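You operate a simulated robot arm through the tools that you are given. There is no shell and no other tool.

The job below is to be done with a simulated robot arm. You get a single attempt, and the scene is never put back.

TASK
Wind the poster onto the pink slim tube.
Fine: lay it in the winder and shut the yellow clamp; afterwards open the clamp and put the roll back on the rack.

It is judged by the outcome, as a careful person would: the job done as asked, and still so three seconds after it is handed in. It fails if anything else is knocked over, pushed out of place, dropped, spilled or broken.

THE ROBOT
A 7-joint arm with a two-finger parallel gripper, fixed in place. Base frame: the origin is at the foot of the arm, x ahead of it, y to its left, z up. Readings come in m, rad, newtons and seconds.
Its first joint turns from -2.304 to 2.304 rad. Payload 3.91 kg.
Tool frame: the origin (TCP) lies between the finger pads and is the grasp point; the fingertips stand 0.03 m ahead of it; z points along the fingers, y is the line along which they close. Largest opening 0.11 m; finger width 0.02, thickness 0.01; the body of the gripper, 0.048 by 0.112 m, starts 0.055 m behind the TCP.
Orientation is that of the tool frame in the base frame, as [roll, pitch, yaw] about the fixed x, y, z axes, in that order (R = Rz(yaw) Ry(pitch) Rx(roll)). With the fingers straight down and closing along the base's y, the tool's x points along the base's -x, its y along +y and its z along -z.

THE INTERFACE
- The arm moves only by the tool drive_tool. Its argument "moves" is a list of rows, each an object of numbers (a shift or turn left out is 0, a gripper value left out holds the last): "wx", "wy", "wz": the turn, a rotation vector about the tool's x, y, z in rad; "x", "y", "z": the shift along the tool's x, y, z in m; "jaw": the opening in per cent of the stroke, from 0 (shut) to 100 (fully open). In form: [{"wx": .., "wy": .., "wz": .., "x": .., "y": .., "z": .., "jaw": ..}, ...]. A call has 1 to 20 rows; each row is the pose to reach, as a shift and turn from the pose commanded when the call began, along the tool's axes at that moment. A row lasts 0.2 s, in which the tool goes at most 0.05 m and 0.15 rad; a call with a longer step from one row to the next is refused whole, and so is a gripper value outside its range. Where a pose cannot be reached the arm comes as near as it can. A force on the tool above 90 N (or 10 N above the force at the start of the call, whichever is more), or a blocked arm, ends the call early, and 0.2 s more pass. Each finger travels about 0.108 m/s and halts on what it meets, pressing with about 29 N; the grip force reading is that of the motor and also rises with nothing between the fingers. The clock runs only during rows and for 0.2 s after the last one: add rows that repeat a pose to give the fingers time. It gives the time, the measured TCP pose, the force on the tool (base axes), the opening and the grip force at its end, in the units of the frame above (readings bear some noise), with the torque about the TCP (base axes, N m) and any sound that the robot's microphone picked up.
- Cameras (640 x 400 px; columns grow to the right, rows downward): "scene" is fixed at [0.4028, 0.4994, 1.458]; the picture's right is [-0.94, -0.34, 0.00], its down [-0.33, 0.91, -0.24] and it looks along [0.08, -0.22, -0.97] (base axes); focal length 214 px, centre (320, 200). "wrist" rides on the gripper at [0.072, 0.017, -0.103] in the tool frame; the picture's right is [-0.23, 0.97, 0.00], its down [-0.76, -0.18, -0.62] and it looks along [-0.61, -0.14, 0.78] (tool axes); focal length 222 px, centre (320, 200). There is no depth. A picture from a camera that has moved, and an enlarged one, comes with that camera's place and axes in the base frame and with its lens.
- grab_frame(camera): a new picture of that camera. It takes no simulated time.
- enlarge(camera, box): a new picture of the part [left, top, right, bottom] of that camera's present view, enlarged. It takes no simulated time.
- finish_job(): hands the job in; it is judged then, once.

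Places have to be worked out from the pictures, the camera data and where the tool is seen. Open the gripper and draw the arm clear of the work before you hand the job in, unless the task says otherwise.

The tools are called as name(argument=value, ...) on one line, values as JSON. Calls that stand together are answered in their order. drive_tool: Moves the arm, as the interface text tells. Its arguments: {"type":"object","properties":{"moves":{"type":"array","items":{"type":"object","properties":{"wx":{"type":"number"},"wy":{"type":"number"},"wz":{"type":"number"},"x":{"type":"number"},"y":{"type":"number"},"z":{"type":"number"},"jaw":{"type":"number"}}}}},"required":["moves"]} The other tools are called the same way: grab_frame (camera) takes a picture; enlarge (camera, box) takes an enlarged picture of a part of a camera's view; finish_job () hands the job in.

At the start:

```text
t: 0.0
ee_pos: [0.5246, 0.3139, 1.2414]
orientation: [-3.139, 0.002, -3.141]
ft_force: [0.2, 0.1, -0.2]
wrist_torque: [-0.01, -0.01, 0.03]
width: 0.11
gripper_force: 0.0
```

scene: 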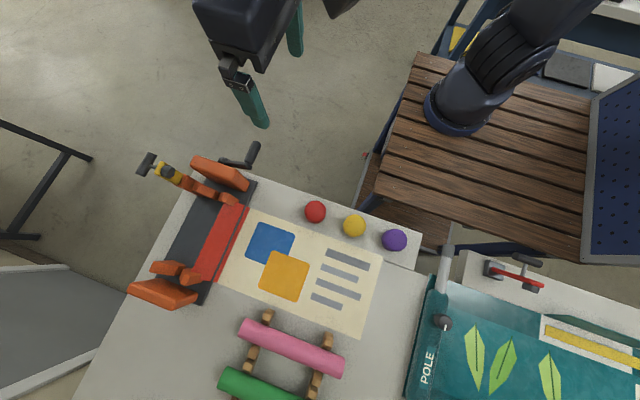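
wrist: 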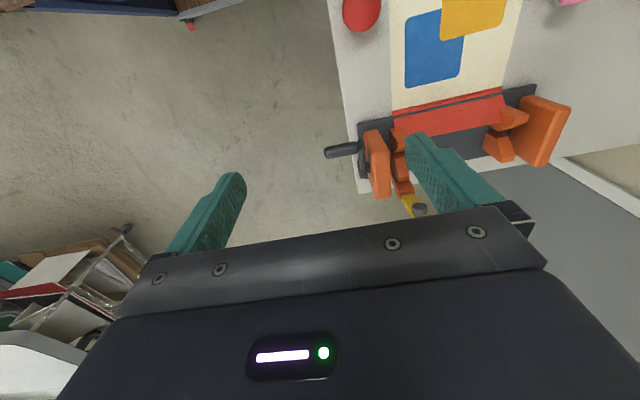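

I'll start by looking closely at the winder, the rack and the poster in the scene view before moving anything.

enlarge(camera="scene", box=[110, 130, 290, 320])

enlarge(camera="scene", box=[190, 290, 390, 400])

enlarge(camera="scene", box=[400, 230, 640, 400])

enlarge(camera="wrist", box=[320, 0, 600, 220])

```text
2.11 times, centred on (200, 225) of scene
camera zoom: at [0.4028, 0.4994, 1.458], right [-0.94, -0.34, 0.0], down [-0.33, 0.91, -0.24], along [0.08, -0.22, -0.97], focal length 452 px, centre (573, 147)
```

zoom: 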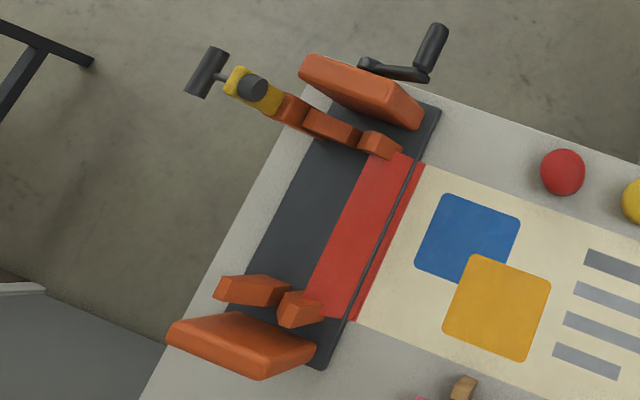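

```text
3.20 times, centred on (290, 345) of scene
camera zoom: at [0.4028, 0.4994, 1.458], right [-0.94, -0.34, 0.0], down [-0.33, 0.91, -0.24], along [0.08, -0.22, -0.97], focal length 686 px, centre (416, -264)
```

zoom: 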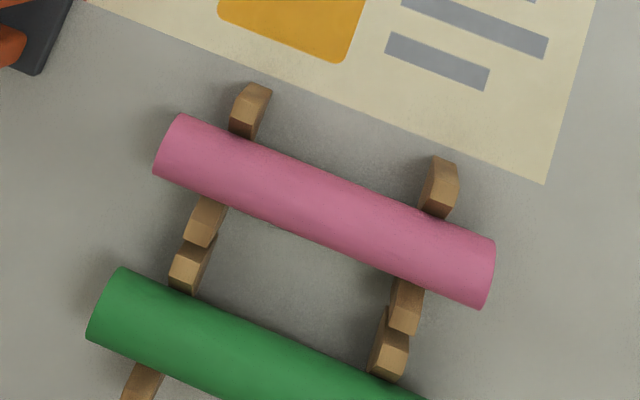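

```text
2.35 times, centred on (520, 315) of scene
camera zoom: at [0.4028, 0.4994, 1.458], right [-0.94, -0.34, 0.0], down [-0.33, 0.91, -0.24], along [0.08, -0.22, -0.97], focal length 505 px, centre (-151, -71)
```

zoom: 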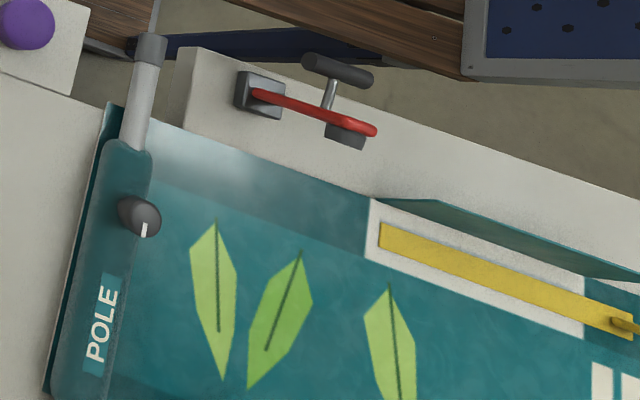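

```text
1.82 times, centred on (460, 110) of wrist
camera zoom: at [0.4526, 0.3305, 1.3448], right [0.23, 0.97, 0.0], down [0.76, -0.18, 0.62], along [0.61, -0.14, -0.78], focal length 404 px, centre (66, 364)
```

zoom: 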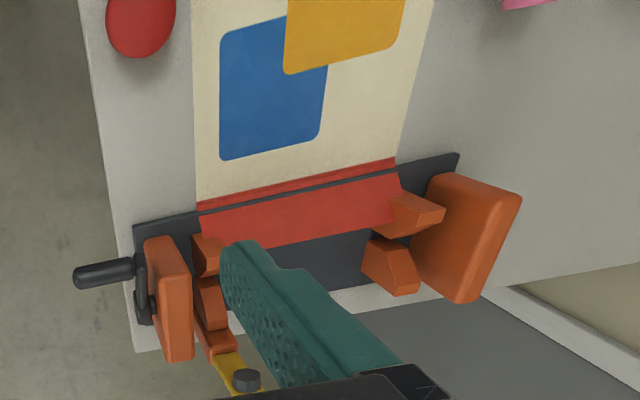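

The table is around z ≈ 0.85, the pink tube lies along x near (0.39, 0.72), and the winder axis runs along y near x ≈ 0.72. I'll shift the gripper high over the work so the wrist camera can see the winder closely.

drive_tool(moves=[{"x": -0.005, "y": 0.045}, {"x": -0.01, "y": 0.09}, {"x": -0.015, "y": 0.135}, {"x": -0.02, "y": 0.18}, {"x": -0.025, "y": 0.225, "z": 0.02}, {"x": -0.025, "y": 0.236, "z": 0.04}])

grab_frame(camera="wrist")

grab_frame(camera="scene")

```text
t: 1.4
ee_pos: [0.5495, 0.5499, 1.2012]
orientation: [3.141, 0.0, 3.141]
ft_force: [0.6, 0.0, 0.7]
wrist_torque: [0.03, -0.04, -0.01]
width: 0.1101
gripper_force: 0.1
```

```text
taken
camera wrist: at [0.4778, 0.5667, 1.3048], right [0.23, 0.97, 0.0], down [0.76, -0.18, 0.62], along [0.61, -0.14, -0.78], focal length 222 px, centre (320, 200)
```

wrist: 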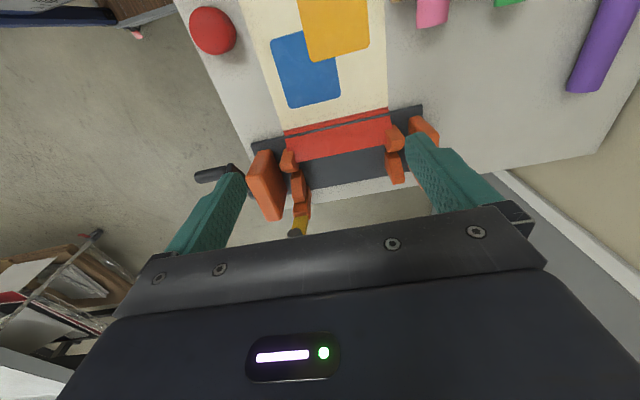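

```text
taken
```

scene: 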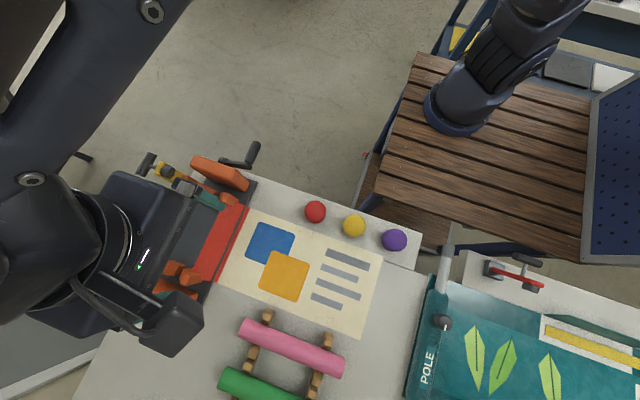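

The winder is in the upper half of the wrist view; I'll enlarge it to see the cradles and clamp.

enlarge(camera="wrist", box=[190, 80, 450, 250])

enlarge(camera="wrist", box=[360, 0, 640, 180])

```text
2.35 times, centred on (320, 165) of wrist
camera zoom: at [0.4778, 0.5667, 1.3048], right [0.23, 0.97, 0.0], down [0.76, -0.18, 0.62], along [0.61, -0.14, -0.78], focal length 523 px, centre (320, 282)
```

zoom: 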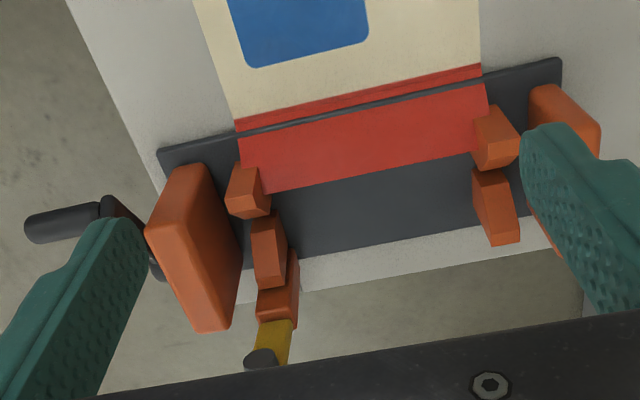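

```text
2.22 times, centred on (500, 90) of wrist
camera zoom: at [0.4778, 0.5667, 1.3048], right [0.23, 0.97, 0.0], down [0.76, -0.18, 0.62], along [0.61, -0.14, -0.78], focal length 494 px, centre (-80, 444)
```

zoom: 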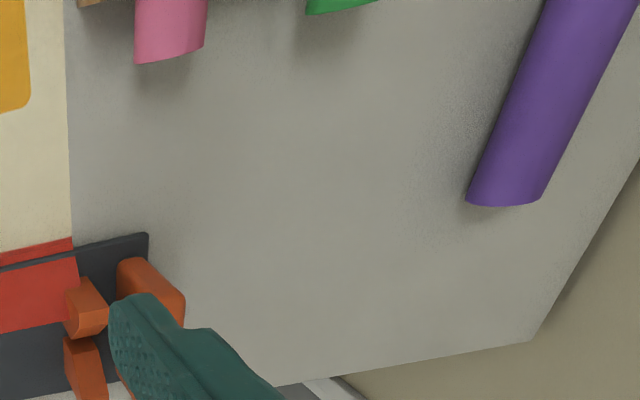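

The winder shows a dark base plate, two big orange end blocks, V-shaped cradles at each end, and a clamp hinged outward on the crank side. I'll turn the tool 90° and view it from the crank side.

drive_tool(moves=[{"x": -0.0173, "y": -0.0227, "z": 0.0045, "wz": -0.1428}, {"x": -0.0345, "y": -0.0455, "z": 0.009, "wz": -0.2856}, {"x": -0.0518, "y": -0.0682, "z": 0.0136, "wz": -0.4284}, {"x": -0.0691, "y": -0.0909, "z": 0.018, "wz": -0.5712}, {"x": -0.0864, "y": -0.1136, "z": 0.0227, "wz": -0.714}, {"x": -0.1036, "y": -0.1364, "z": 0.0273, "wz": -0.8568}, {"x": -0.1209, "y": -0.1591, "z": 0.0318, "wz": -0.9996}, {"x": -0.1382, "y": -0.1818, "z": 0.0364, "wz": -1.1424}, {"x": -0.1555, "y": -0.2045, "z": 0.0409, "wz": -1.2852}, {"x": -0.1727, "y": -0.2273, "z": 0.0455, "wz": -1.428}, {"x": -0.19, "y": -0.25, "z": 0.05, "wz": -1.5708}])

grab_frame(camera="wrist")

grab_frame(camera="scene")

```text
t: 3.8
ee_pos: [0.7403, 0.299, 1.1519]
orientation: [3.141, 0.0, -1.569]
ft_force: [-0.5, 0.5, 0.0]
wrist_torque: [-0.04, 0.01, 0.02]
width: 0.1102
gripper_force: 0.1
```

```text
taken
camera wrist: at [0.7246, 0.2268, 1.256], right [-0.97, 0.22, 0.0], down [0.18, 0.76, 0.62], along [0.14, 0.61, -0.78], focal length 222 px, centre (320, 200)
```

wrist: 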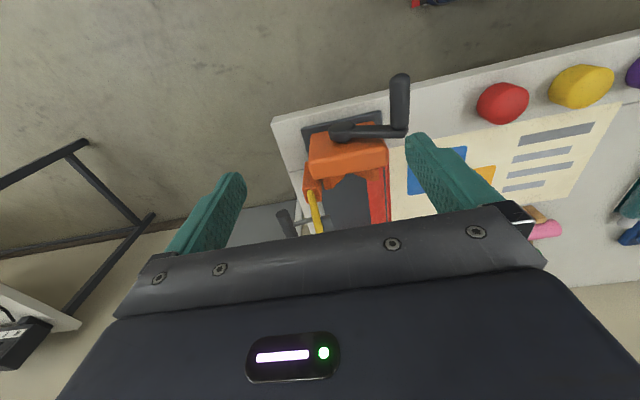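

```text
taken
```

scene: 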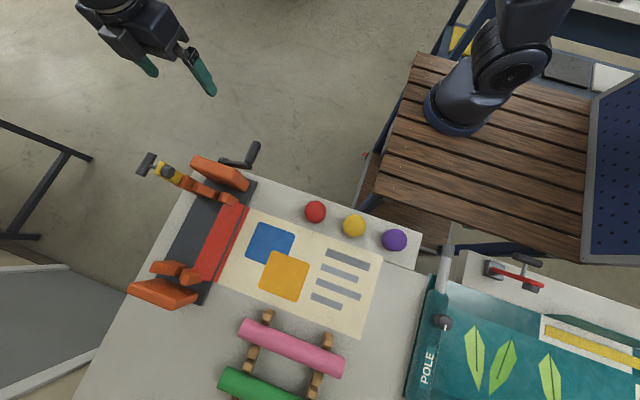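

The crank, its axle and the open clamp are visible from this side; I'll enlarge them.

enlarge(camera="wrist", box=[250, 60, 430, 240])

enlarge(camera="scene", box=[120, 130, 280, 230])

enlarge(camera="scene", box=[120, 220, 260, 320])

```text
2.22 times, centred on (340, 150) of wrist
camera zoom: at [0.7246, 0.2268, 1.256], right [-0.97, 0.22, 0.0], down [0.18, 0.76, 0.62], along [0.14, 0.61, -0.78], focal length 494 px, centre (276, 311)
```

zoom: 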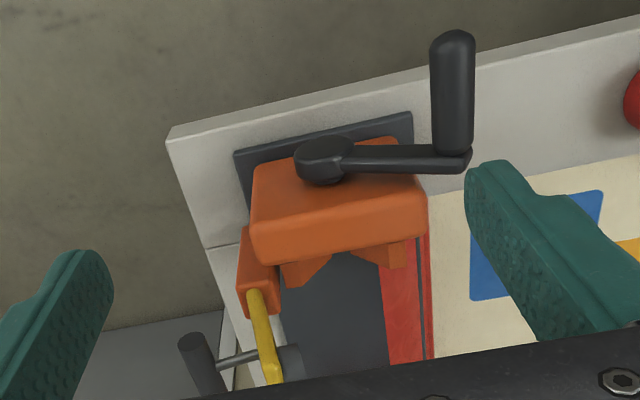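

```text
4.00 times, centred on (200, 180) of scene
camera zoom: at [0.4028, 0.4994, 1.458], right [-0.94, -0.34, 0.0], down [-0.33, 0.91, -0.24], along [0.08, -0.22, -0.97], focal length 858 px, centre (800, 280)
```

zoom: 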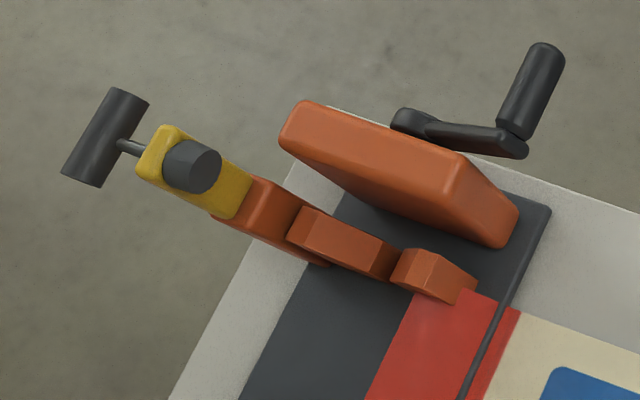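

```text
4.00 times, centred on (190, 270) of scene
camera zoom: at [0.4028, 0.4994, 1.458], right [-0.94, -0.34, 0.0], down [-0.33, 0.91, -0.24], along [0.08, -0.22, -0.97], focal length 858 px, centre (840, -80)
```

zoom: 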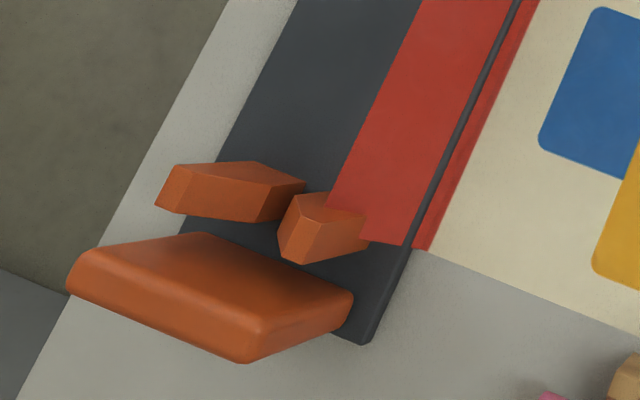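

The clamp is a swing arm hinged on the orange post, currently tipped outward, with a T‑handle parallel to the hinge. Next I'll go over the rack and view the pink tube, turning back to the starting yaw.

drive_tool(moves=[{"x": -0.0301, "y": 0.025, "z": 0.0, "wz": 0.1122}, {"x": -0.0601, "y": 0.05, "z": 0.0, "wz": 0.2244}, {"x": -0.0902, "y": 0.075, "z": 0.0, "wz": 0.3366}, {"x": -0.1203, "y": 0.1, "z": 0.0, "wz": 0.4488}, {"x": -0.1504, "y": 0.125, "z": 0.0, "wz": 0.561}, {"x": -0.1804, "y": 0.15, "z": 0.0, "wz": 0.6732}, {"x": -0.2105, "y": 0.175, "z": 0.0, "wz": 0.7854}, {"x": -0.2406, "y": 0.2, "z": 0.0, "wz": 0.8976}, {"x": -0.2706, "y": 0.225, "z": 0.0, "wz": 1.0098}, {"x": -0.3007, "y": 0.25, "z": 0.01, "wz": 1.122}, {"x": -0.3308, "y": 0.275, "z": 0.02, "wz": 1.2342}, {"x": -0.3609, "y": 0.3, "z": 0.03, "wz": 1.3464}, {"x": -0.3909, "y": 0.325, "z": 0.04, "wz": 1.4586}, {"x": -0.421, "y": 0.35, "z": 0.05, "wz": 1.5708}])

grab_frame(camera="wrist")

grab_frame(camera="scene")

```text
t: 6.8
ee_pos: [0.3917, 0.7223, 1.1029]
orientation: [3.141, 0.001, 3.14]
ft_force: [0.3, 0.6, 0.1]
wrist_torque: [0.04, 0.03, -0.03]
width: 0.1098
gripper_force: 0.0
```

```text
taken
camera wrist: at [0.3189, 0.7393, 1.2057], right [0.23, 0.97, 0.0], down [0.76, -0.18, 0.62], along [0.61, -0.14, -0.78], focal length 222 px, centre (320, 200)
```

wrist: 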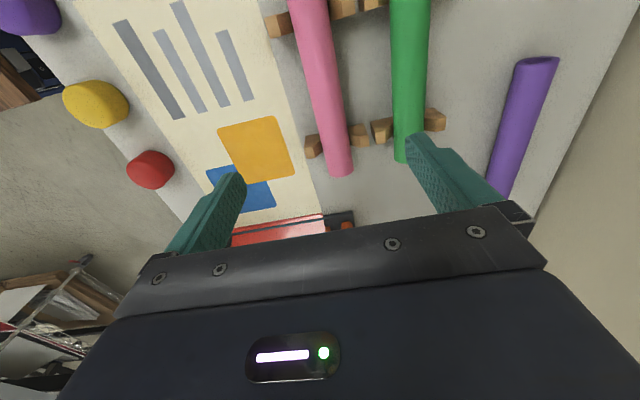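

```text
taken
```

scene: 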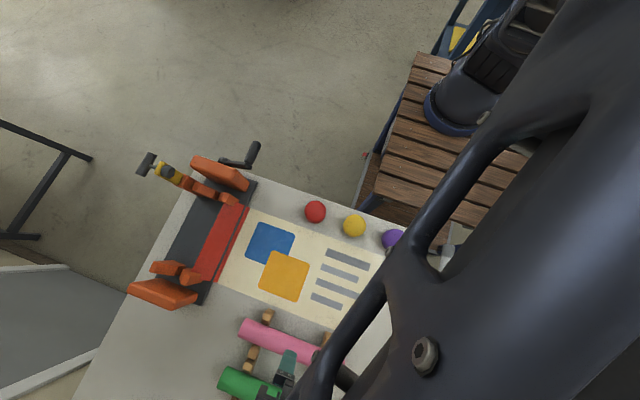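

The pink tube's axis comes out along x at y ≈ 0.731, z ≈ 0.884, spanning x ≈ 0.27–0.516. I'll enlarge to get its diameter and see the rack seats.

enlarge(camera="wrist", box=[240, 0, 460, 200])

enlarge(camera="wrist", box=[290, 100, 390, 200])

```text
2.00 times, centred on (350, 100) of wrist
camera zoom: at [0.3189, 0.7393, 1.2057], right [0.23, 0.97, 0.0], down [0.76, -0.18, 0.62], along [0.61, -0.14, -0.78], focal length 444 px, centre (260, 400)
```

zoom: 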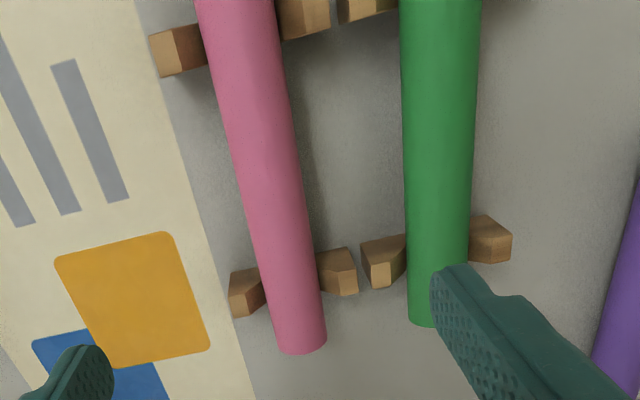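

```text
4.00 times, centred on (340, 150) of wrist
camera zoom: at [0.3189, 0.7393, 1.2057], right [0.23, 0.97, 0.0], down [0.76, -0.18, 0.62], along [0.61, -0.14, -0.78], focal length 888 px, centre (240, 400)
```

zoom: 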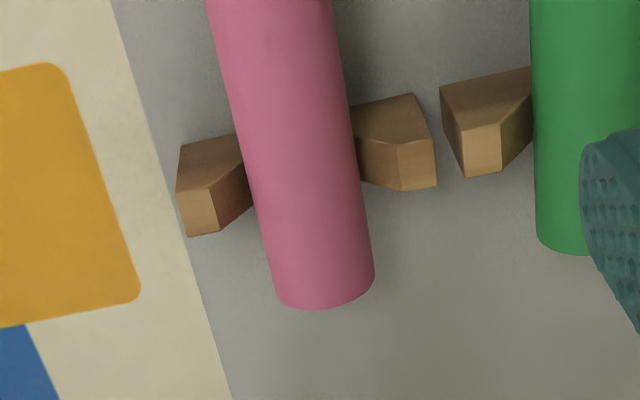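

Tube diameter is ≈ 0.043 m with free space between the rack seats; the winder cradles come out near (0.709, 0.457) and (0.709, 0.663), z ≈ 0.90. Before grasping, I'll look at the clamp end of the winder from inside with the opposite yaw.

drive_tool(moves=[{"x": -0.029, "y": -0.0156, "z": -0.004, "wz": 0.1428}, {"x": -0.058, "y": -0.0313, "z": -0.008, "wz": 0.2856}, {"x": -0.087, "y": -0.0469, "z": -0.012, "wz": 0.4284}, {"x": -0.116, "y": -0.0625, "z": -0.016, "wz": 0.5712}, {"x": -0.145, "y": -0.0782, "z": -0.02, "wz": 0.714}, {"x": -0.173, "y": -0.0938, "z": -0.02, "wz": 0.8568}, {"x": -0.202, "y": -0.1095, "z": -0.02, "wz": 0.9996}, {"x": -0.231, "y": -0.1251, "z": -0.02, "wz": 1.1424}, {"x": -0.26, "y": -0.1407, "z": -0.02, "wz": 1.2852}, {"x": -0.289, "y": -0.1564, "z": -0.02, "wz": 1.428}, {"x": -0.318, "y": -0.172, "z": -0.02, "wz": 1.5708}])

grab_frame(camera="wrist")

enlarge(camera="wrist", box=[220, 40, 440, 220])

```text
t: 9.2
ee_pos: [0.708, 0.5494, 1.1229]
orientation: [-3.141, 0.001, 1.57]
ft_force: [0.1, 1.0, 0.6]
wrist_torque: [-0.01, -0.01, -0.01]
width: 0.1101
gripper_force: 0.0
```

```text
taken
camera wrist: at [0.7243, 0.6217, 1.2268], right [0.97, -0.23, 0.0], down [-0.18, -0.76, 0.62], along [-0.14, -0.61, -0.78], focal length 222 px, centre (320, 200)
```

wrist: 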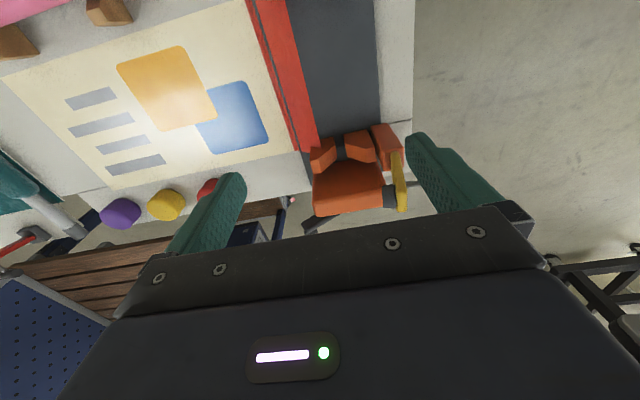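

```text
2.22 times, centred on (330, 130) of wrist
camera zoom: at [0.7243, 0.6217, 1.2268], right [0.97, -0.23, 0.0], down [-0.18, -0.76, 0.62], along [-0.14, -0.61, -0.78], focal length 494 px, centre (298, 356)
```

zoom: 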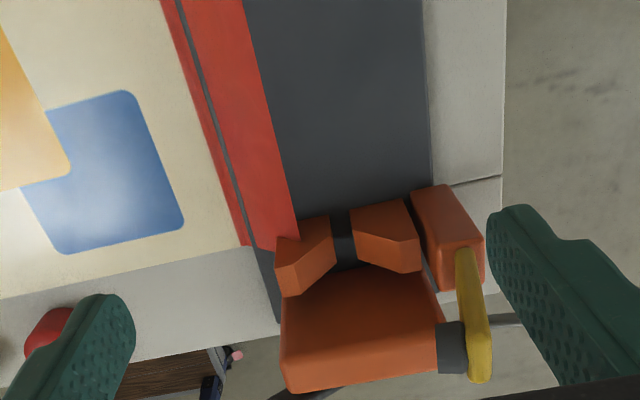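

Both yaws work. Clamp arm stands upright on its post near (0.787, 0.455), T‑bar near (0.827, 0.452, 1.017), end-plate inner face y ≈ 0.397, so the tube should be centred at y ≈ 0.56, x ≈ 0.709. Now I go above the pink tube's middle with the jaw partly open.

drive_tool(moves=[{"x": 0.0165, "y": -0.0288, "z": 0.0, "wz": -0.1428, "jaw": 75}, {"x": 0.033, "y": -0.0576, "z": 0.0, "wz": -0.2856}, {"x": 0.0495, "y": -0.0865, "z": 0.0, "wz": -0.4284}, {"x": 0.066, "y": -0.1153, "z": 0.0, "wz": -0.5712}, {"x": 0.0825, "y": -0.1441, "z": 0.01, "wz": -0.714}, {"x": 0.099, "y": -0.1729, "z": 0.03, "wz": -0.8568}, {"x": 0.1156, "y": -0.2017, "z": 0.05, "wz": -0.9996}, {"x": 0.1321, "y": -0.2305, "z": 0.07, "wz": -1.1424}, {"x": 0.1486, "y": -0.2594, "z": 0.09, "wz": -1.2852}, {"x": 0.1651, "y": -0.2882, "z": 0.11, "wz": -1.428}, {"x": 0.1816, "y": -0.317, "z": 0.1229, "wz": -1.5708}])

grab_frame(camera="wrist")

```text
t: 11.6
ee_pos: [0.3901, 0.732, 0.9976]
orientation: [-3.141, -0.001, -3.141]
ft_force: [0.2, -0.5, -0.1]
wrist_torque: [0.02, 0.04, -0.01]
width: 0.0824
gripper_force: 0.1
```

```text
taken
camera wrist: at [0.3186, 0.749, 1.1026], right [0.23, 0.97, 0.0], down [0.76, -0.18, 0.62], along [0.61, -0.14, -0.78], focal length 222 px, centre (320, 200)
```

wrist: 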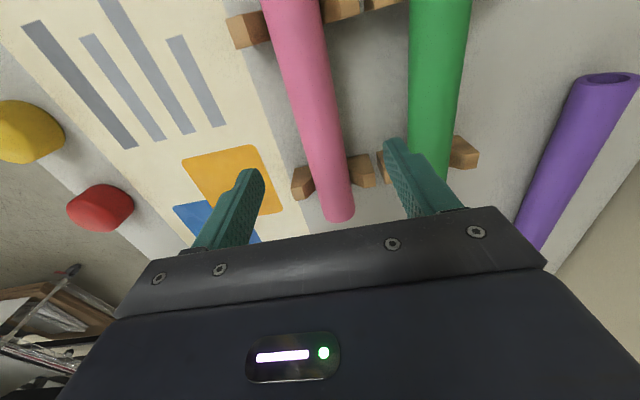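

The tube is centred between the fingers (y ≈ 0.731). I'll descend to z ≈ 0.893 so the pads straddle it, without closing yet.

drive_tool(moves=[{"z": 0.03, "x": -0.001, "y": -0.001}, {"z": 0.06, "x": -0.001, "y": -0.001}, {"z": 0.085, "x": -0.001, "y": -0.001}, {"z": 0.105, "x": -0.001, "y": -0.001}])

grab_frame(camera="wrist")

grab_frame(camera="scene")

```text
t: 12.6
ee_pos: [0.3902, 0.7284, 0.8938]
orientation: [-3.141, 0.0, 3.141]
ft_force: [0.3, -0.2, -0.7]
wrist_torque: [0.05, 0.03, 0.0]
width: 0.0825
gripper_force: 0.2
```

```text
taken
camera wrist: at [0.3182, 0.7454, 0.9976], right [0.23, 0.97, 0.0], down [0.76, -0.18, 0.62], along [0.61, -0.14, -0.78], focal length 222 px, centre (320, 200)
```

wrist: 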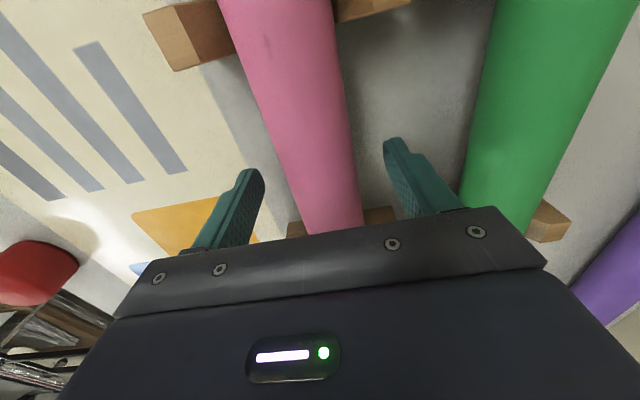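

```text
taken
```

scene: 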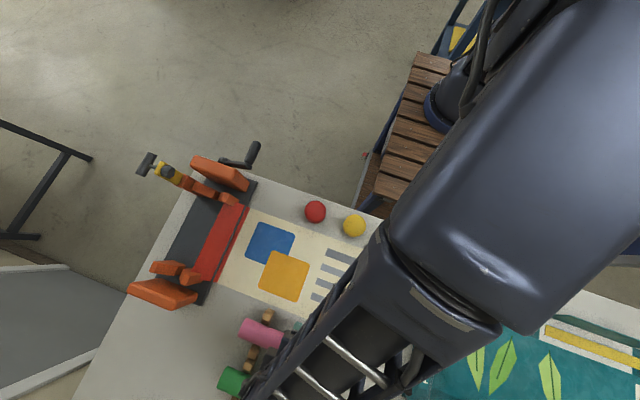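

The tube sits between the fingers nearly centred. I'll nudge y +0.002 and close on it.

drive_tool(moves=[{"y": 0.002}, {"y": 0.002, "jaw": 0}, {"y": 0.002, "jaw": 0}, {"y": 0.002, "jaw": 0}])

grab_frame(camera="wrist")

```text
t: 13.6
ee_pos: [0.3906, 0.7307, 0.8924]
orientation: [3.14, -0.002, 3.141]
ft_force: [-2.3, -14.0, 3.6]
wrist_torque: [-0.32, 0.11, 0.29]
width: 0.0427
gripper_force: 29.4
```

```text
taken
camera wrist: at [0.3189, 0.7472, 0.9976], right [0.23, 0.97, 0.0], down [0.76, -0.18, 0.62], along [0.61, -0.14, -0.78], focal length 222 px, centre (320, 200)
```

wrist: 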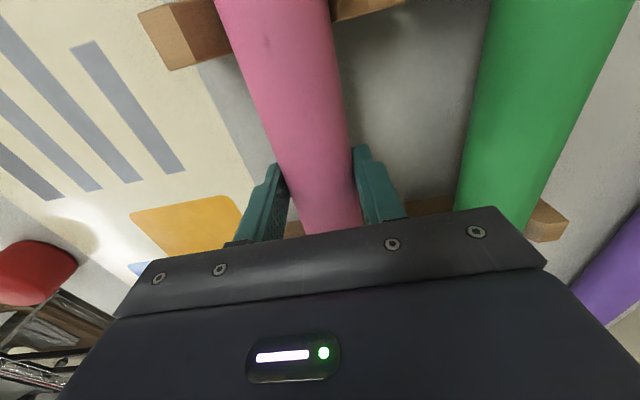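

Gripped at width 0.0427 with a slight sideways load, so I relax y by −0.002 and lift straight up.

drive_tool(moves=[{"y": -0.0025}, {"y": -0.0025, "z": -0.03}, {"y": -0.0025, "z": -0.07}, {"y": -0.0025, "z": -0.11}, {"y": -0.0025, "z": -0.15}, {"y": -0.0025, "z": -0.18}])

grab_frame(camera="wrist")

grab_frame(camera="scene")

```text
t: 15.0
ee_pos: [0.3926, 0.7294, 1.0713]
orientation: [-3.141, 0.0, 3.141]
ft_force: [1.0, 0.9, -1.1]
wrist_torque: [-0.04, 0.0, 0.04]
width: 0.0425
gripper_force: 29.0
```

```text
taken
camera wrist: at [0.3198, 0.7465, 1.1757], right [0.23, 0.97, 0.0], down [0.76, -0.18, 0.62], along [0.61, -0.14, -0.78], focal length 222 px, centre (320, 200)
```

wrist: 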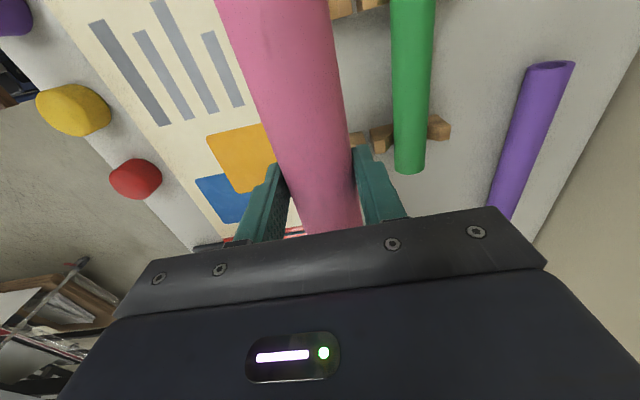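

```text
taken
```

scene: 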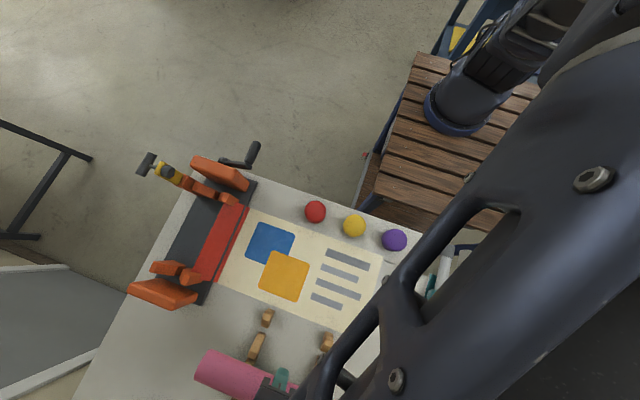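

The tube is lifted cleanly. I'll raise a little, then carry and turn it 90° to hover over the winder at (0.709, 0.56).

drive_tool(moves=[{"z": -0.03}, {"z": -0.06}, {"x": -0.0287, "y": -0.0154, "z": -0.06, "wz": 0.1428}, {"x": -0.0575, "y": -0.0308, "z": -0.06, "wz": 0.2856}, {"x": -0.0862, "y": -0.0462, "z": -0.06, "wz": 0.4284}, {"x": -0.115, "y": -0.0616, "z": -0.06, "wz": 0.5712}, {"x": -0.1437, "y": -0.077, "z": -0.06, "wz": 0.714}, {"x": -0.1725, "y": -0.0924, "z": -0.06, "wz": 0.8568}, {"x": -0.2012, "y": -0.1078, "z": -0.06, "wz": 0.9996}, {"x": -0.23, "y": -0.1232, "z": -0.06, "wz": 1.1424}, {"x": -0.2587, "y": -0.1386, "z": -0.06, "wz": 1.2852}, {"x": -0.2875, "y": -0.154, "z": -0.06, "wz": 1.428}, {"x": -0.317, "y": -0.1694, "z": -0.06, "wz": 1.5708}, {"x": -0.317, "y": -0.1694, "z": -0.06, "wz": 1.5708}])

grab_frame(camera="wrist")

grab_frame(camera="scene")

```text
t: 18.0
ee_pos: [0.7069, 0.5598, 1.1325]
orientation: [-3.14, 0.0, 1.57]
ft_force: [0.2, 0.3, 0.4]
wrist_torque: [0.02, -0.02, -0.03]
width: 0.0422
gripper_force: 28.9
```

```text
taken
camera wrist: at [0.7241, 0.6309, 1.2362], right [0.97, -0.23, 0.0], down [-0.18, -0.76, 0.62], along [-0.14, -0.61, -0.78], focal length 222 px, centre (320, 200)
```

wrist: 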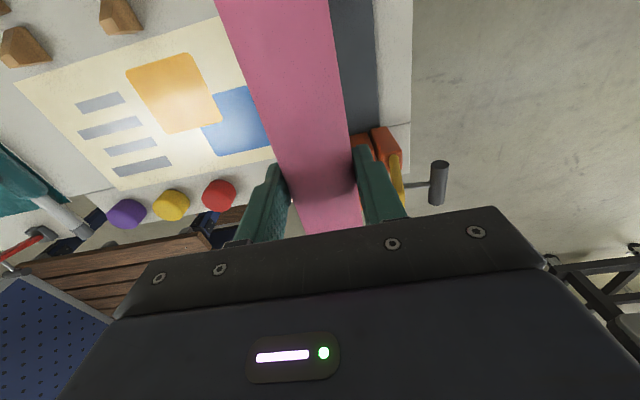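

```text
taken
```

scene: 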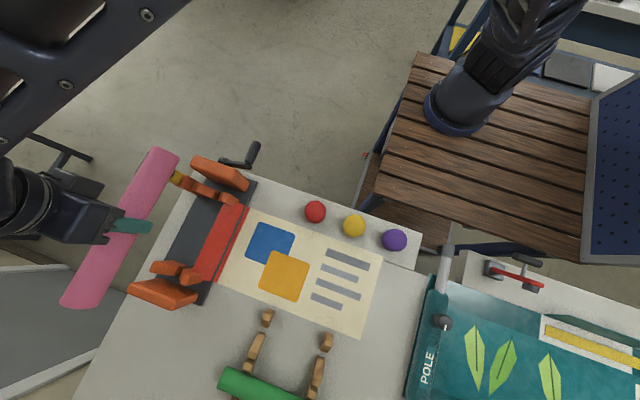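

Tube hovers over the winder. Re-evaluating several rays, the V-cradle centre looks closer to x ≈ 0.719 (plate spans 0.663–0.778), so I'll shift +0.012 in x and descend to z ≈ 0.99 first, then check.

drive_tool(moves=[{"y": 0.006, "z": 0.02}, {"y": 0.012, "z": 0.05}, {"y": 0.012, "z": 0.08}, {"y": 0.012, "z": 0.11}, {"y": 0.012, "z": 0.14}, {"y": 0.012, "z": 0.14}])

grab_frame(camera="wrist")

enlarge(camera="scene", box=[60, 130, 280, 320])

```text
t: 19.4
ee_pos: [0.7214, 0.5597, 0.9923]
orientation: [3.141, 0.0, 1.57]
ft_force: [-0.5, -0.6, -0.9]
wrist_torque: [0.01, -0.04, -0.01]
width: 0.0426
gripper_force: 28.6
```

```text
taken
camera wrist: at [0.7376, 0.6313, 1.096], right [0.97, -0.23, 0.0], down [-0.18, -0.76, 0.62], along [-0.14, -0.61, -0.78], focal length 222 px, centre (320, 200)
```

wrist: 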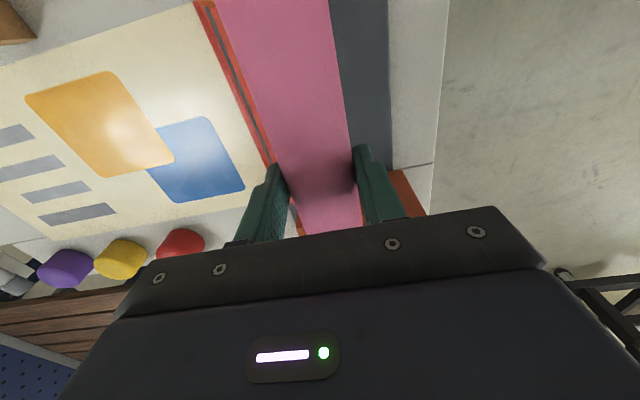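

```text
2.11 times, centred on (170, 225) of scene
camera zoom: at [0.4028, 0.4994, 1.458], right [-0.94, -0.34, 0.0], down [-0.33, 0.91, -0.24], along [0.08, -0.22, -0.97], focal length 452 px, centre (636, 147)
```

zoom: 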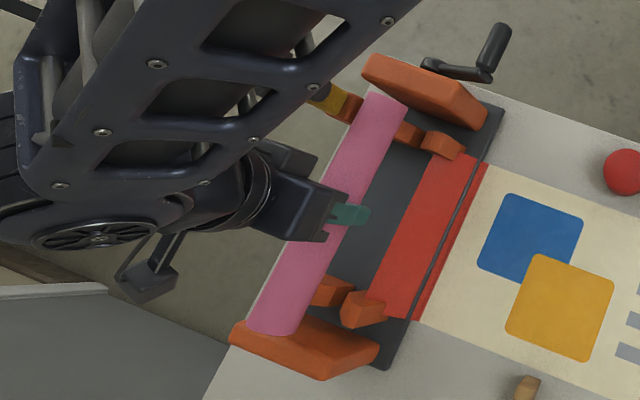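

The tube is centred lengthwise (y ≈ 0.439–0.683). I'll keep descending gently in small steps, watching the force for cradle contact.

drive_tool(moves=[{"z": 0.01}, {"z": 0.02}, {"z": 0.03}, {"z": 0.036}])

enlarge(camera="scene", box=[110, 130, 290, 320])

```text
t: 20.4
ee_pos: [0.7207, 0.5599, 0.9562]
orientation: [-3.142, -0.001, 1.572]
ft_force: [-0.7, 0.2, -1.0]
wrist_torque: [-0.03, 0.02, 0.05]
width: 0.0427
gripper_force: 29.2
```

```text
2.11 times, centred on (200, 225) of scene
camera zoom: at [0.4028, 0.4994, 1.458], right [-0.94, -0.34, 0.0], down [-0.33, 0.91, -0.24], along [0.08, -0.22, -0.97], focal length 452 px, centre (573, 147)
```

zoom: 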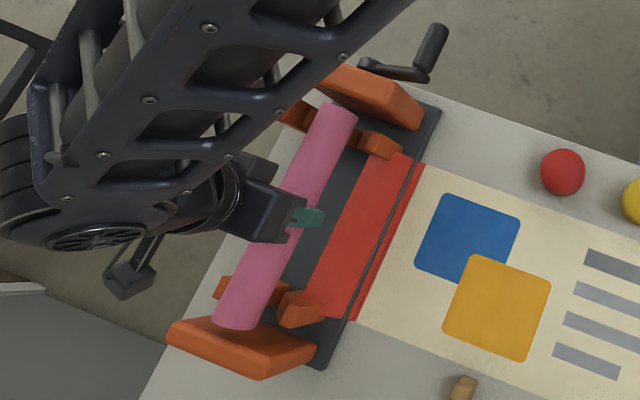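

No contact yet at z = 0.956 and the alignment looks right. I'll continue downward in fine steps until contact stops it.

drive_tool(moves=[{"z": 0.004}, {"z": 0.008}, {"z": 0.012}, {"z": 0.014}])

```text
t: 21.4
ee_pos: [0.7219, 0.5591, 0.9428]
orientation: [-3.141, 0.0, 1.571]
ft_force: [0.4, 0.2, -1.9]
wrist_torque: [0.01, 0.01, 0.0]
width: 0.0424
gripper_force: 28.7
```

drive_tool(moves=[{"z": 0.004}, {"z": 0.008}, {"z": 0.012}, {"z": 0.014}])

enlarge(camera="scene", box=[110, 130, 290, 320])

```text
t: 22.4
ee_pos: [0.7198, 0.5603, 0.9284]
orientation: [3.141, 0.001, 1.571]
ft_force: [-3.7, 0.1, 5.9]
wrist_torque: [-0.11, -0.03, 0.02]
width: 0.0428
gripper_force: 28.5
```

```text
2.11 times, centred on (200, 225) of scene
camera zoom: at [0.4028, 0.4994, 1.458], right [-0.94, -0.34, 0.0], down [-0.33, 0.91, -0.24], along [0.08, -0.22, -0.97], focal length 452 px, centre (573, 147)
```

zoom: 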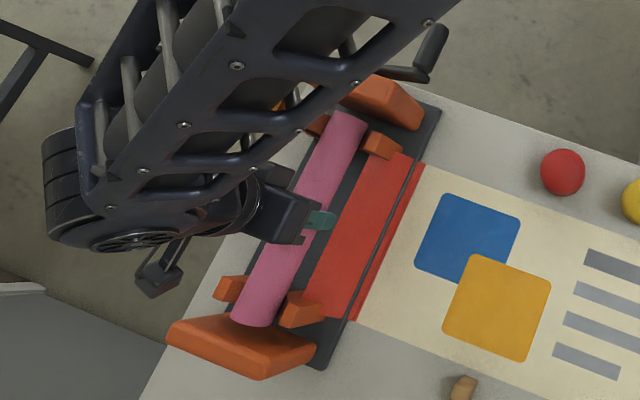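

Contact has begun (Fz ≈ +6 N, Fx ≈ −4 N), so the +x block touches first. I'll shift −0.002 in x and settle a bit more.

drive_tool(moves=[{"y": -0.002}, {"y": -0.002, "z": 0.002}, {"y": -0.002, "z": 0.003}])

```text
t: 23.2
ee_pos: [0.7194, 0.5584, 0.9278]
orientation: [3.138, -0.002, 1.572]
ft_force: [16.2, 3.4, 21.4]
wrist_torque: [0.19, -0.25, 0.64]
width: 0.0426
gripper_force: 29.1
```

Seated: now the force is +16/+21 N, so the centre is x ≈ 0.7195. I'll relax the load, then release.

drive_tool(moves=[{"y": 0.0015, "z": -0.002}, {"y": 0.0015, "z": -0.002}, {"y": 0.0015, "z": -0.002, "jaw": 50}, {"y": 0.0015, "z": -0.002, "jaw": 65}, {"y": 0.0015, "z": -0.002, "jaw": 65}])

grab_frame(camera="wrist")

enlarge(camera="scene", box=[110, 130, 290, 320])

```text
t: 24.4
ee_pos: [0.7194, 0.5586, 0.9279]
orientation: [3.142, 0.0, 1.57]
ft_force: [0.1, 0.4, -0.8]
wrist_torque: [0.02, 0.01, -0.02]
width: 0.0716
gripper_force: 0.1
```

```text
taken
camera wrist: at [0.7372, 0.6313, 1.0318], right [0.97, -0.23, 0.0], down [-0.18, -0.76, 0.62], along [-0.14, -0.61, -0.78], focal length 222 px, centre (320, 200)
```

wrist: 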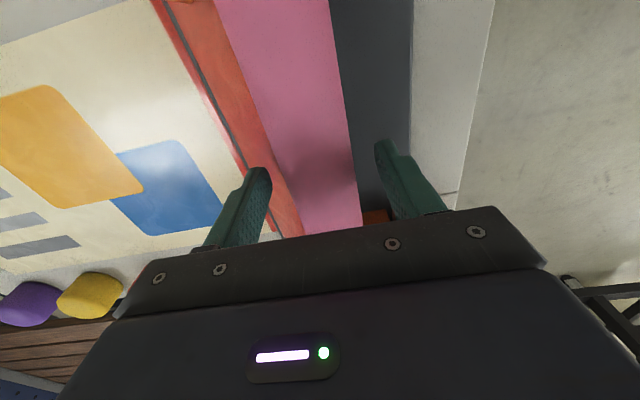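

```text
2.11 times, centred on (200, 225) of scene
camera zoom: at [0.4028, 0.4994, 1.458], right [-0.94, -0.34, 0.0], down [-0.33, 0.91, -0.24], along [0.08, -0.22, -0.97], focal length 452 px, centre (573, 147)
```

zoom: 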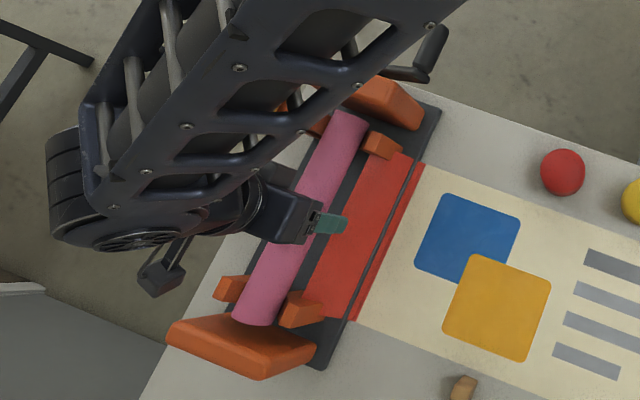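

The tube rests in both cradles. I'll raise clear and move above the open clamp for a close look.

drive_tool(moves=[{"z": -0.03}, {"z": -0.07}, {"z": -0.11}, {"z": -0.15}, {"z": -0.19}, {"z": -0.2, "x": -0.03, "y": 0.03}, {"z": -0.2, "x": -0.06, "y": 0.06}, {"z": -0.2, "x": -0.085, "y": 0.09}, {"z": -0.2, "x": -0.108, "y": 0.11}])

grab_frame(camera="wrist")

enlarge(camera="wrist", box=[220, 40, 440, 220])

enlarge(camera="scene", box=[110, 130, 290, 320])

```text
t: 26.4
ee_pos: [0.83, 0.4517, 1.1273]
orientation: [3.141, 0.0, 1.572]
ft_force: [-0.4, 0.7, 0.1]
wrist_torque: [-0.05, -0.05, 0.02]
width: 0.0715
gripper_force: 0.1
```

```text
taken
camera wrist: at [0.847, 0.5239, 1.2319], right [0.97, -0.23, 0.0], down [-0.18, -0.76, 0.62], along [-0.14, -0.61, -0.78], focal length 222 px, centre (320, 200)
```

wrist: 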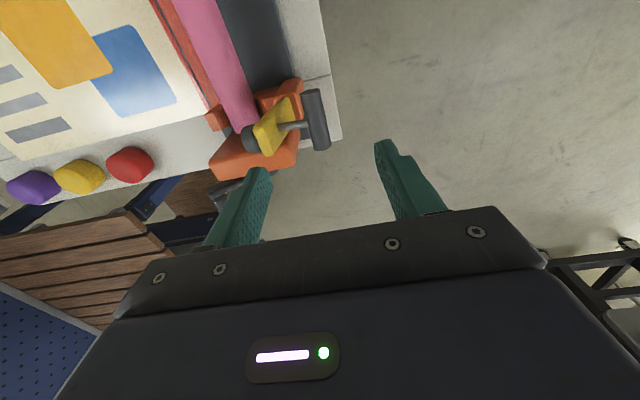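

```text
2.22 times, centred on (330, 130) of wrist
camera zoom: at [0.847, 0.5239, 1.2319], right [0.97, -0.23, 0.0], down [-0.18, -0.76, 0.62], along [-0.14, -0.61, -0.78], focal length 494 px, centre (298, 356)
```

zoom: 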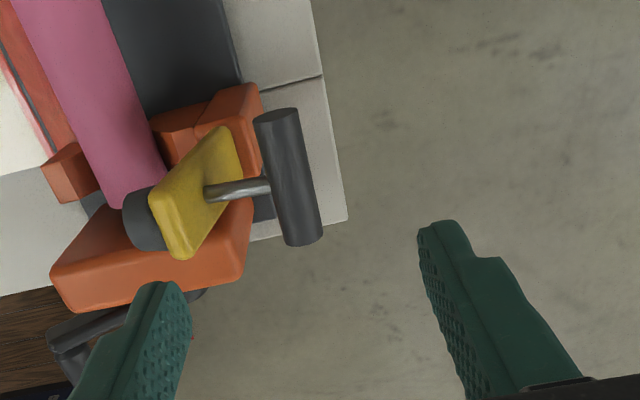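

```text
2.11 times, centred on (200, 225) of scene
camera zoom: at [0.4028, 0.4994, 1.458], right [-0.94, -0.34, 0.0], down [-0.33, 0.91, -0.24], along [0.08, -0.22, -0.97], focal length 452 px, centre (573, 147)
```

zoom: 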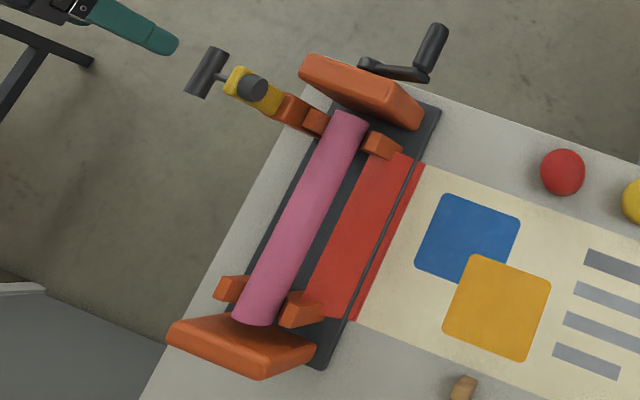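

Clamp T‑bar centre refined to (0.827, 0.454, 1.017), stem running in −x to the yellow arm; hinge near (0.785, 0.96). I'll close the fingers, go just outside (+x of) the T‑bar and lower to its height to push it over.

drive_tool(moves=[{"y": 0.015, "x": 0.001, "jaw": 0}, {"y": 0.034, "x": 0.002, "jaw": 0}, {"y": 0.034, "x": 0.002, "z": 0.0, "jaw": 0}, {"y": 0.034, "x": 0.002, "z": 0.04, "jaw": 0}, {"y": 0.034, "x": 0.002, "z": 0.08, "jaw": 0}, {"y": 0.034, "x": 0.002, "z": 0.1, "jaw": 0}])

grab_frame(camera="wrist")

enlarge(camera="scene", box=[110, 130, 290, 320])

```text
t: 27.8
ee_pos: [0.8643, 0.4543, 1.0294]
orientation: [-3.141, 0.0, 1.57]
ft_force: [-0.5, 0.1, 0.4]
wrist_torque: [0.04, 0.0, 0.01]
width: 0.0
gripper_force: 29.4
```

```text
taken
camera wrist: at [0.8812, 0.5265, 1.1332], right [0.97, -0.23, 0.0], down [-0.18, -0.76, 0.62], along [-0.14, -0.61, -0.78], focal length 222 px, centre (320, 200)
```

wrist: 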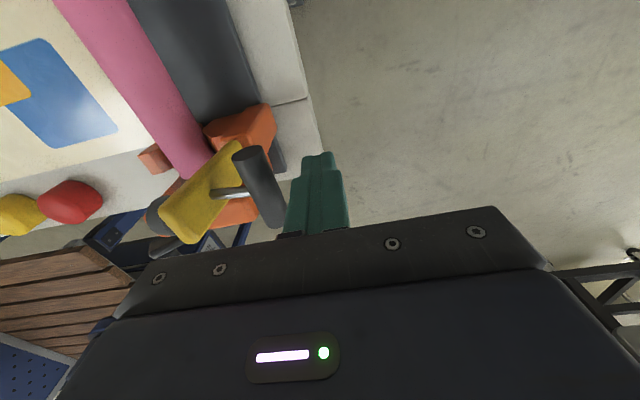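

```text
2.11 times, centred on (200, 225) of scene
camera zoom: at [0.4028, 0.4994, 1.458], right [-0.94, -0.34, 0.0], down [-0.33, 0.91, -0.24], along [0.08, -0.22, -0.97], focal length 452 px, centre (573, 147)
```

zoom: 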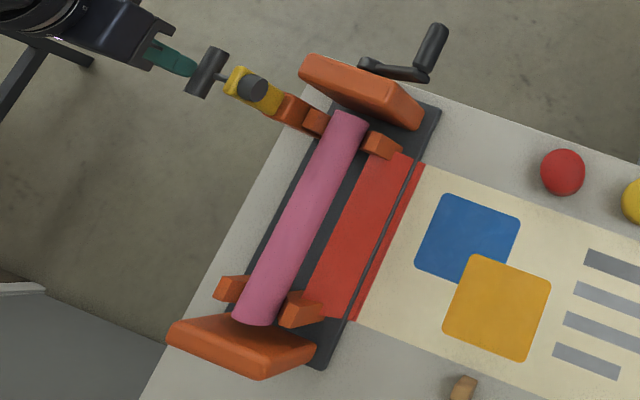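

The closed fingers are right beside the T‑bar at its height. I'll push in −x slowly.

drive_tool(moves=[{"y": -0.01}, {"y": -0.02}, {"y": -0.028}, {"y": -0.036}, {"y": -0.044}])

grab_frame(camera="wrist")

enlarge(camera="scene", box=[110, 130, 290, 320])

```text
t: 29.0
ee_pos: [0.8195, 0.4516, 1.0333]
orientation: [3.134, -0.006, 1.57]
ft_force: [15.5, 0.5, 63.4]
wrist_torque: [-0.09, 0.77, 0.02]
width: 0.0001
gripper_force: 29.2
```

```text
taken
camera wrist: at [0.8363, 0.5245, 1.1385], right [0.97, -0.23, 0.01], down [-0.18, -0.76, 0.62], along [-0.14, -0.6, -0.79], focal length 222 px, centre (320, 200)
```

wrist: 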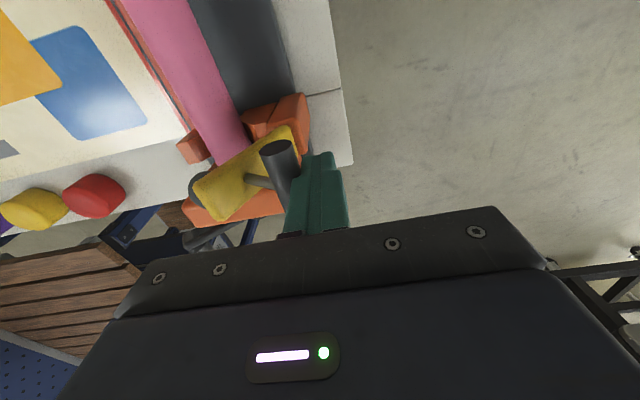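

```text
2.11 times, centred on (200, 225) of scene
camera zoom: at [0.4028, 0.4994, 1.458], right [-0.94, -0.34, 0.0], down [-0.33, 0.91, -0.24], along [0.08, -0.22, -0.97], focal length 452 px, centre (573, 147)
```

zoom: 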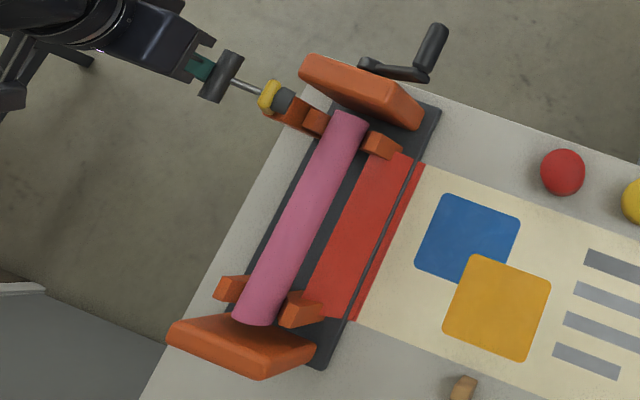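

The arm is rotating, but the T‑bar sticks to the finger and lifts it (Fz 63 N). I'll follow its arc by raising slightly while continuing in −x.

drive_tool(moves=[{"z": -0.008}, {"y": -0.006, "z": -0.01}, {"y": -0.012, "z": -0.011}, {"y": -0.018, "z": -0.011}])

enlarge(camera="scene", box=[110, 130, 290, 320])

enlarge(camera="wrist", box=[150, 60, 400, 260])

```text
t: 30.0
ee_pos: [0.8011, 0.4542, 1.0372]
orientation: [-3.141, 0.003, 1.572]
ft_force: [0.3, 0.5, -0.4]
wrist_torque: [-0.04, -0.01, -0.01]
width: 0.0002
gripper_force: 28.9
```

```text
2.11 times, centred on (200, 225) of scene
camera zoom: at [0.4028, 0.4994, 1.458], right [-0.94, -0.34, 0.0], down [-0.33, 0.91, -0.24], along [0.08, -0.22, -0.97], focal length 452 px, centre (573, 147)
```

zoom: 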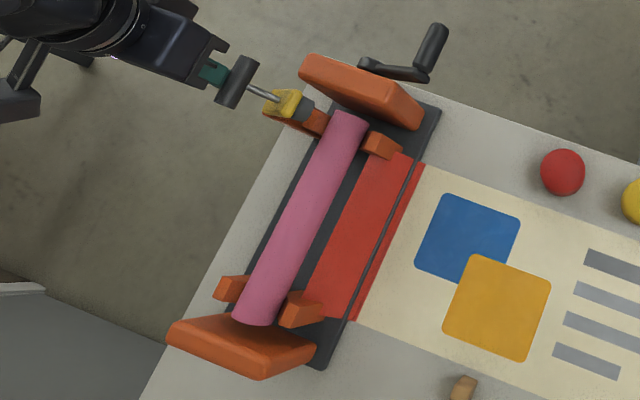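

```text
2.00 times, centred on (275, 160) of wrist
camera zoom: at [0.8191, 0.5259, 1.1409], right [0.97, -0.23, 0.0], down [-0.18, -0.76, 0.62], along [-0.14, -0.61, -0.78], focal length 444 px, centre (410, 280)
```

zoom: 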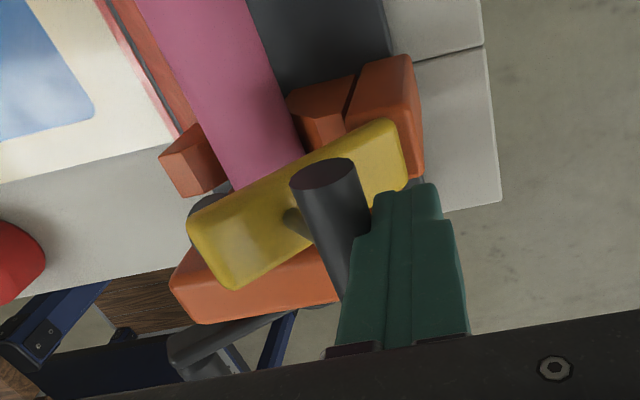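

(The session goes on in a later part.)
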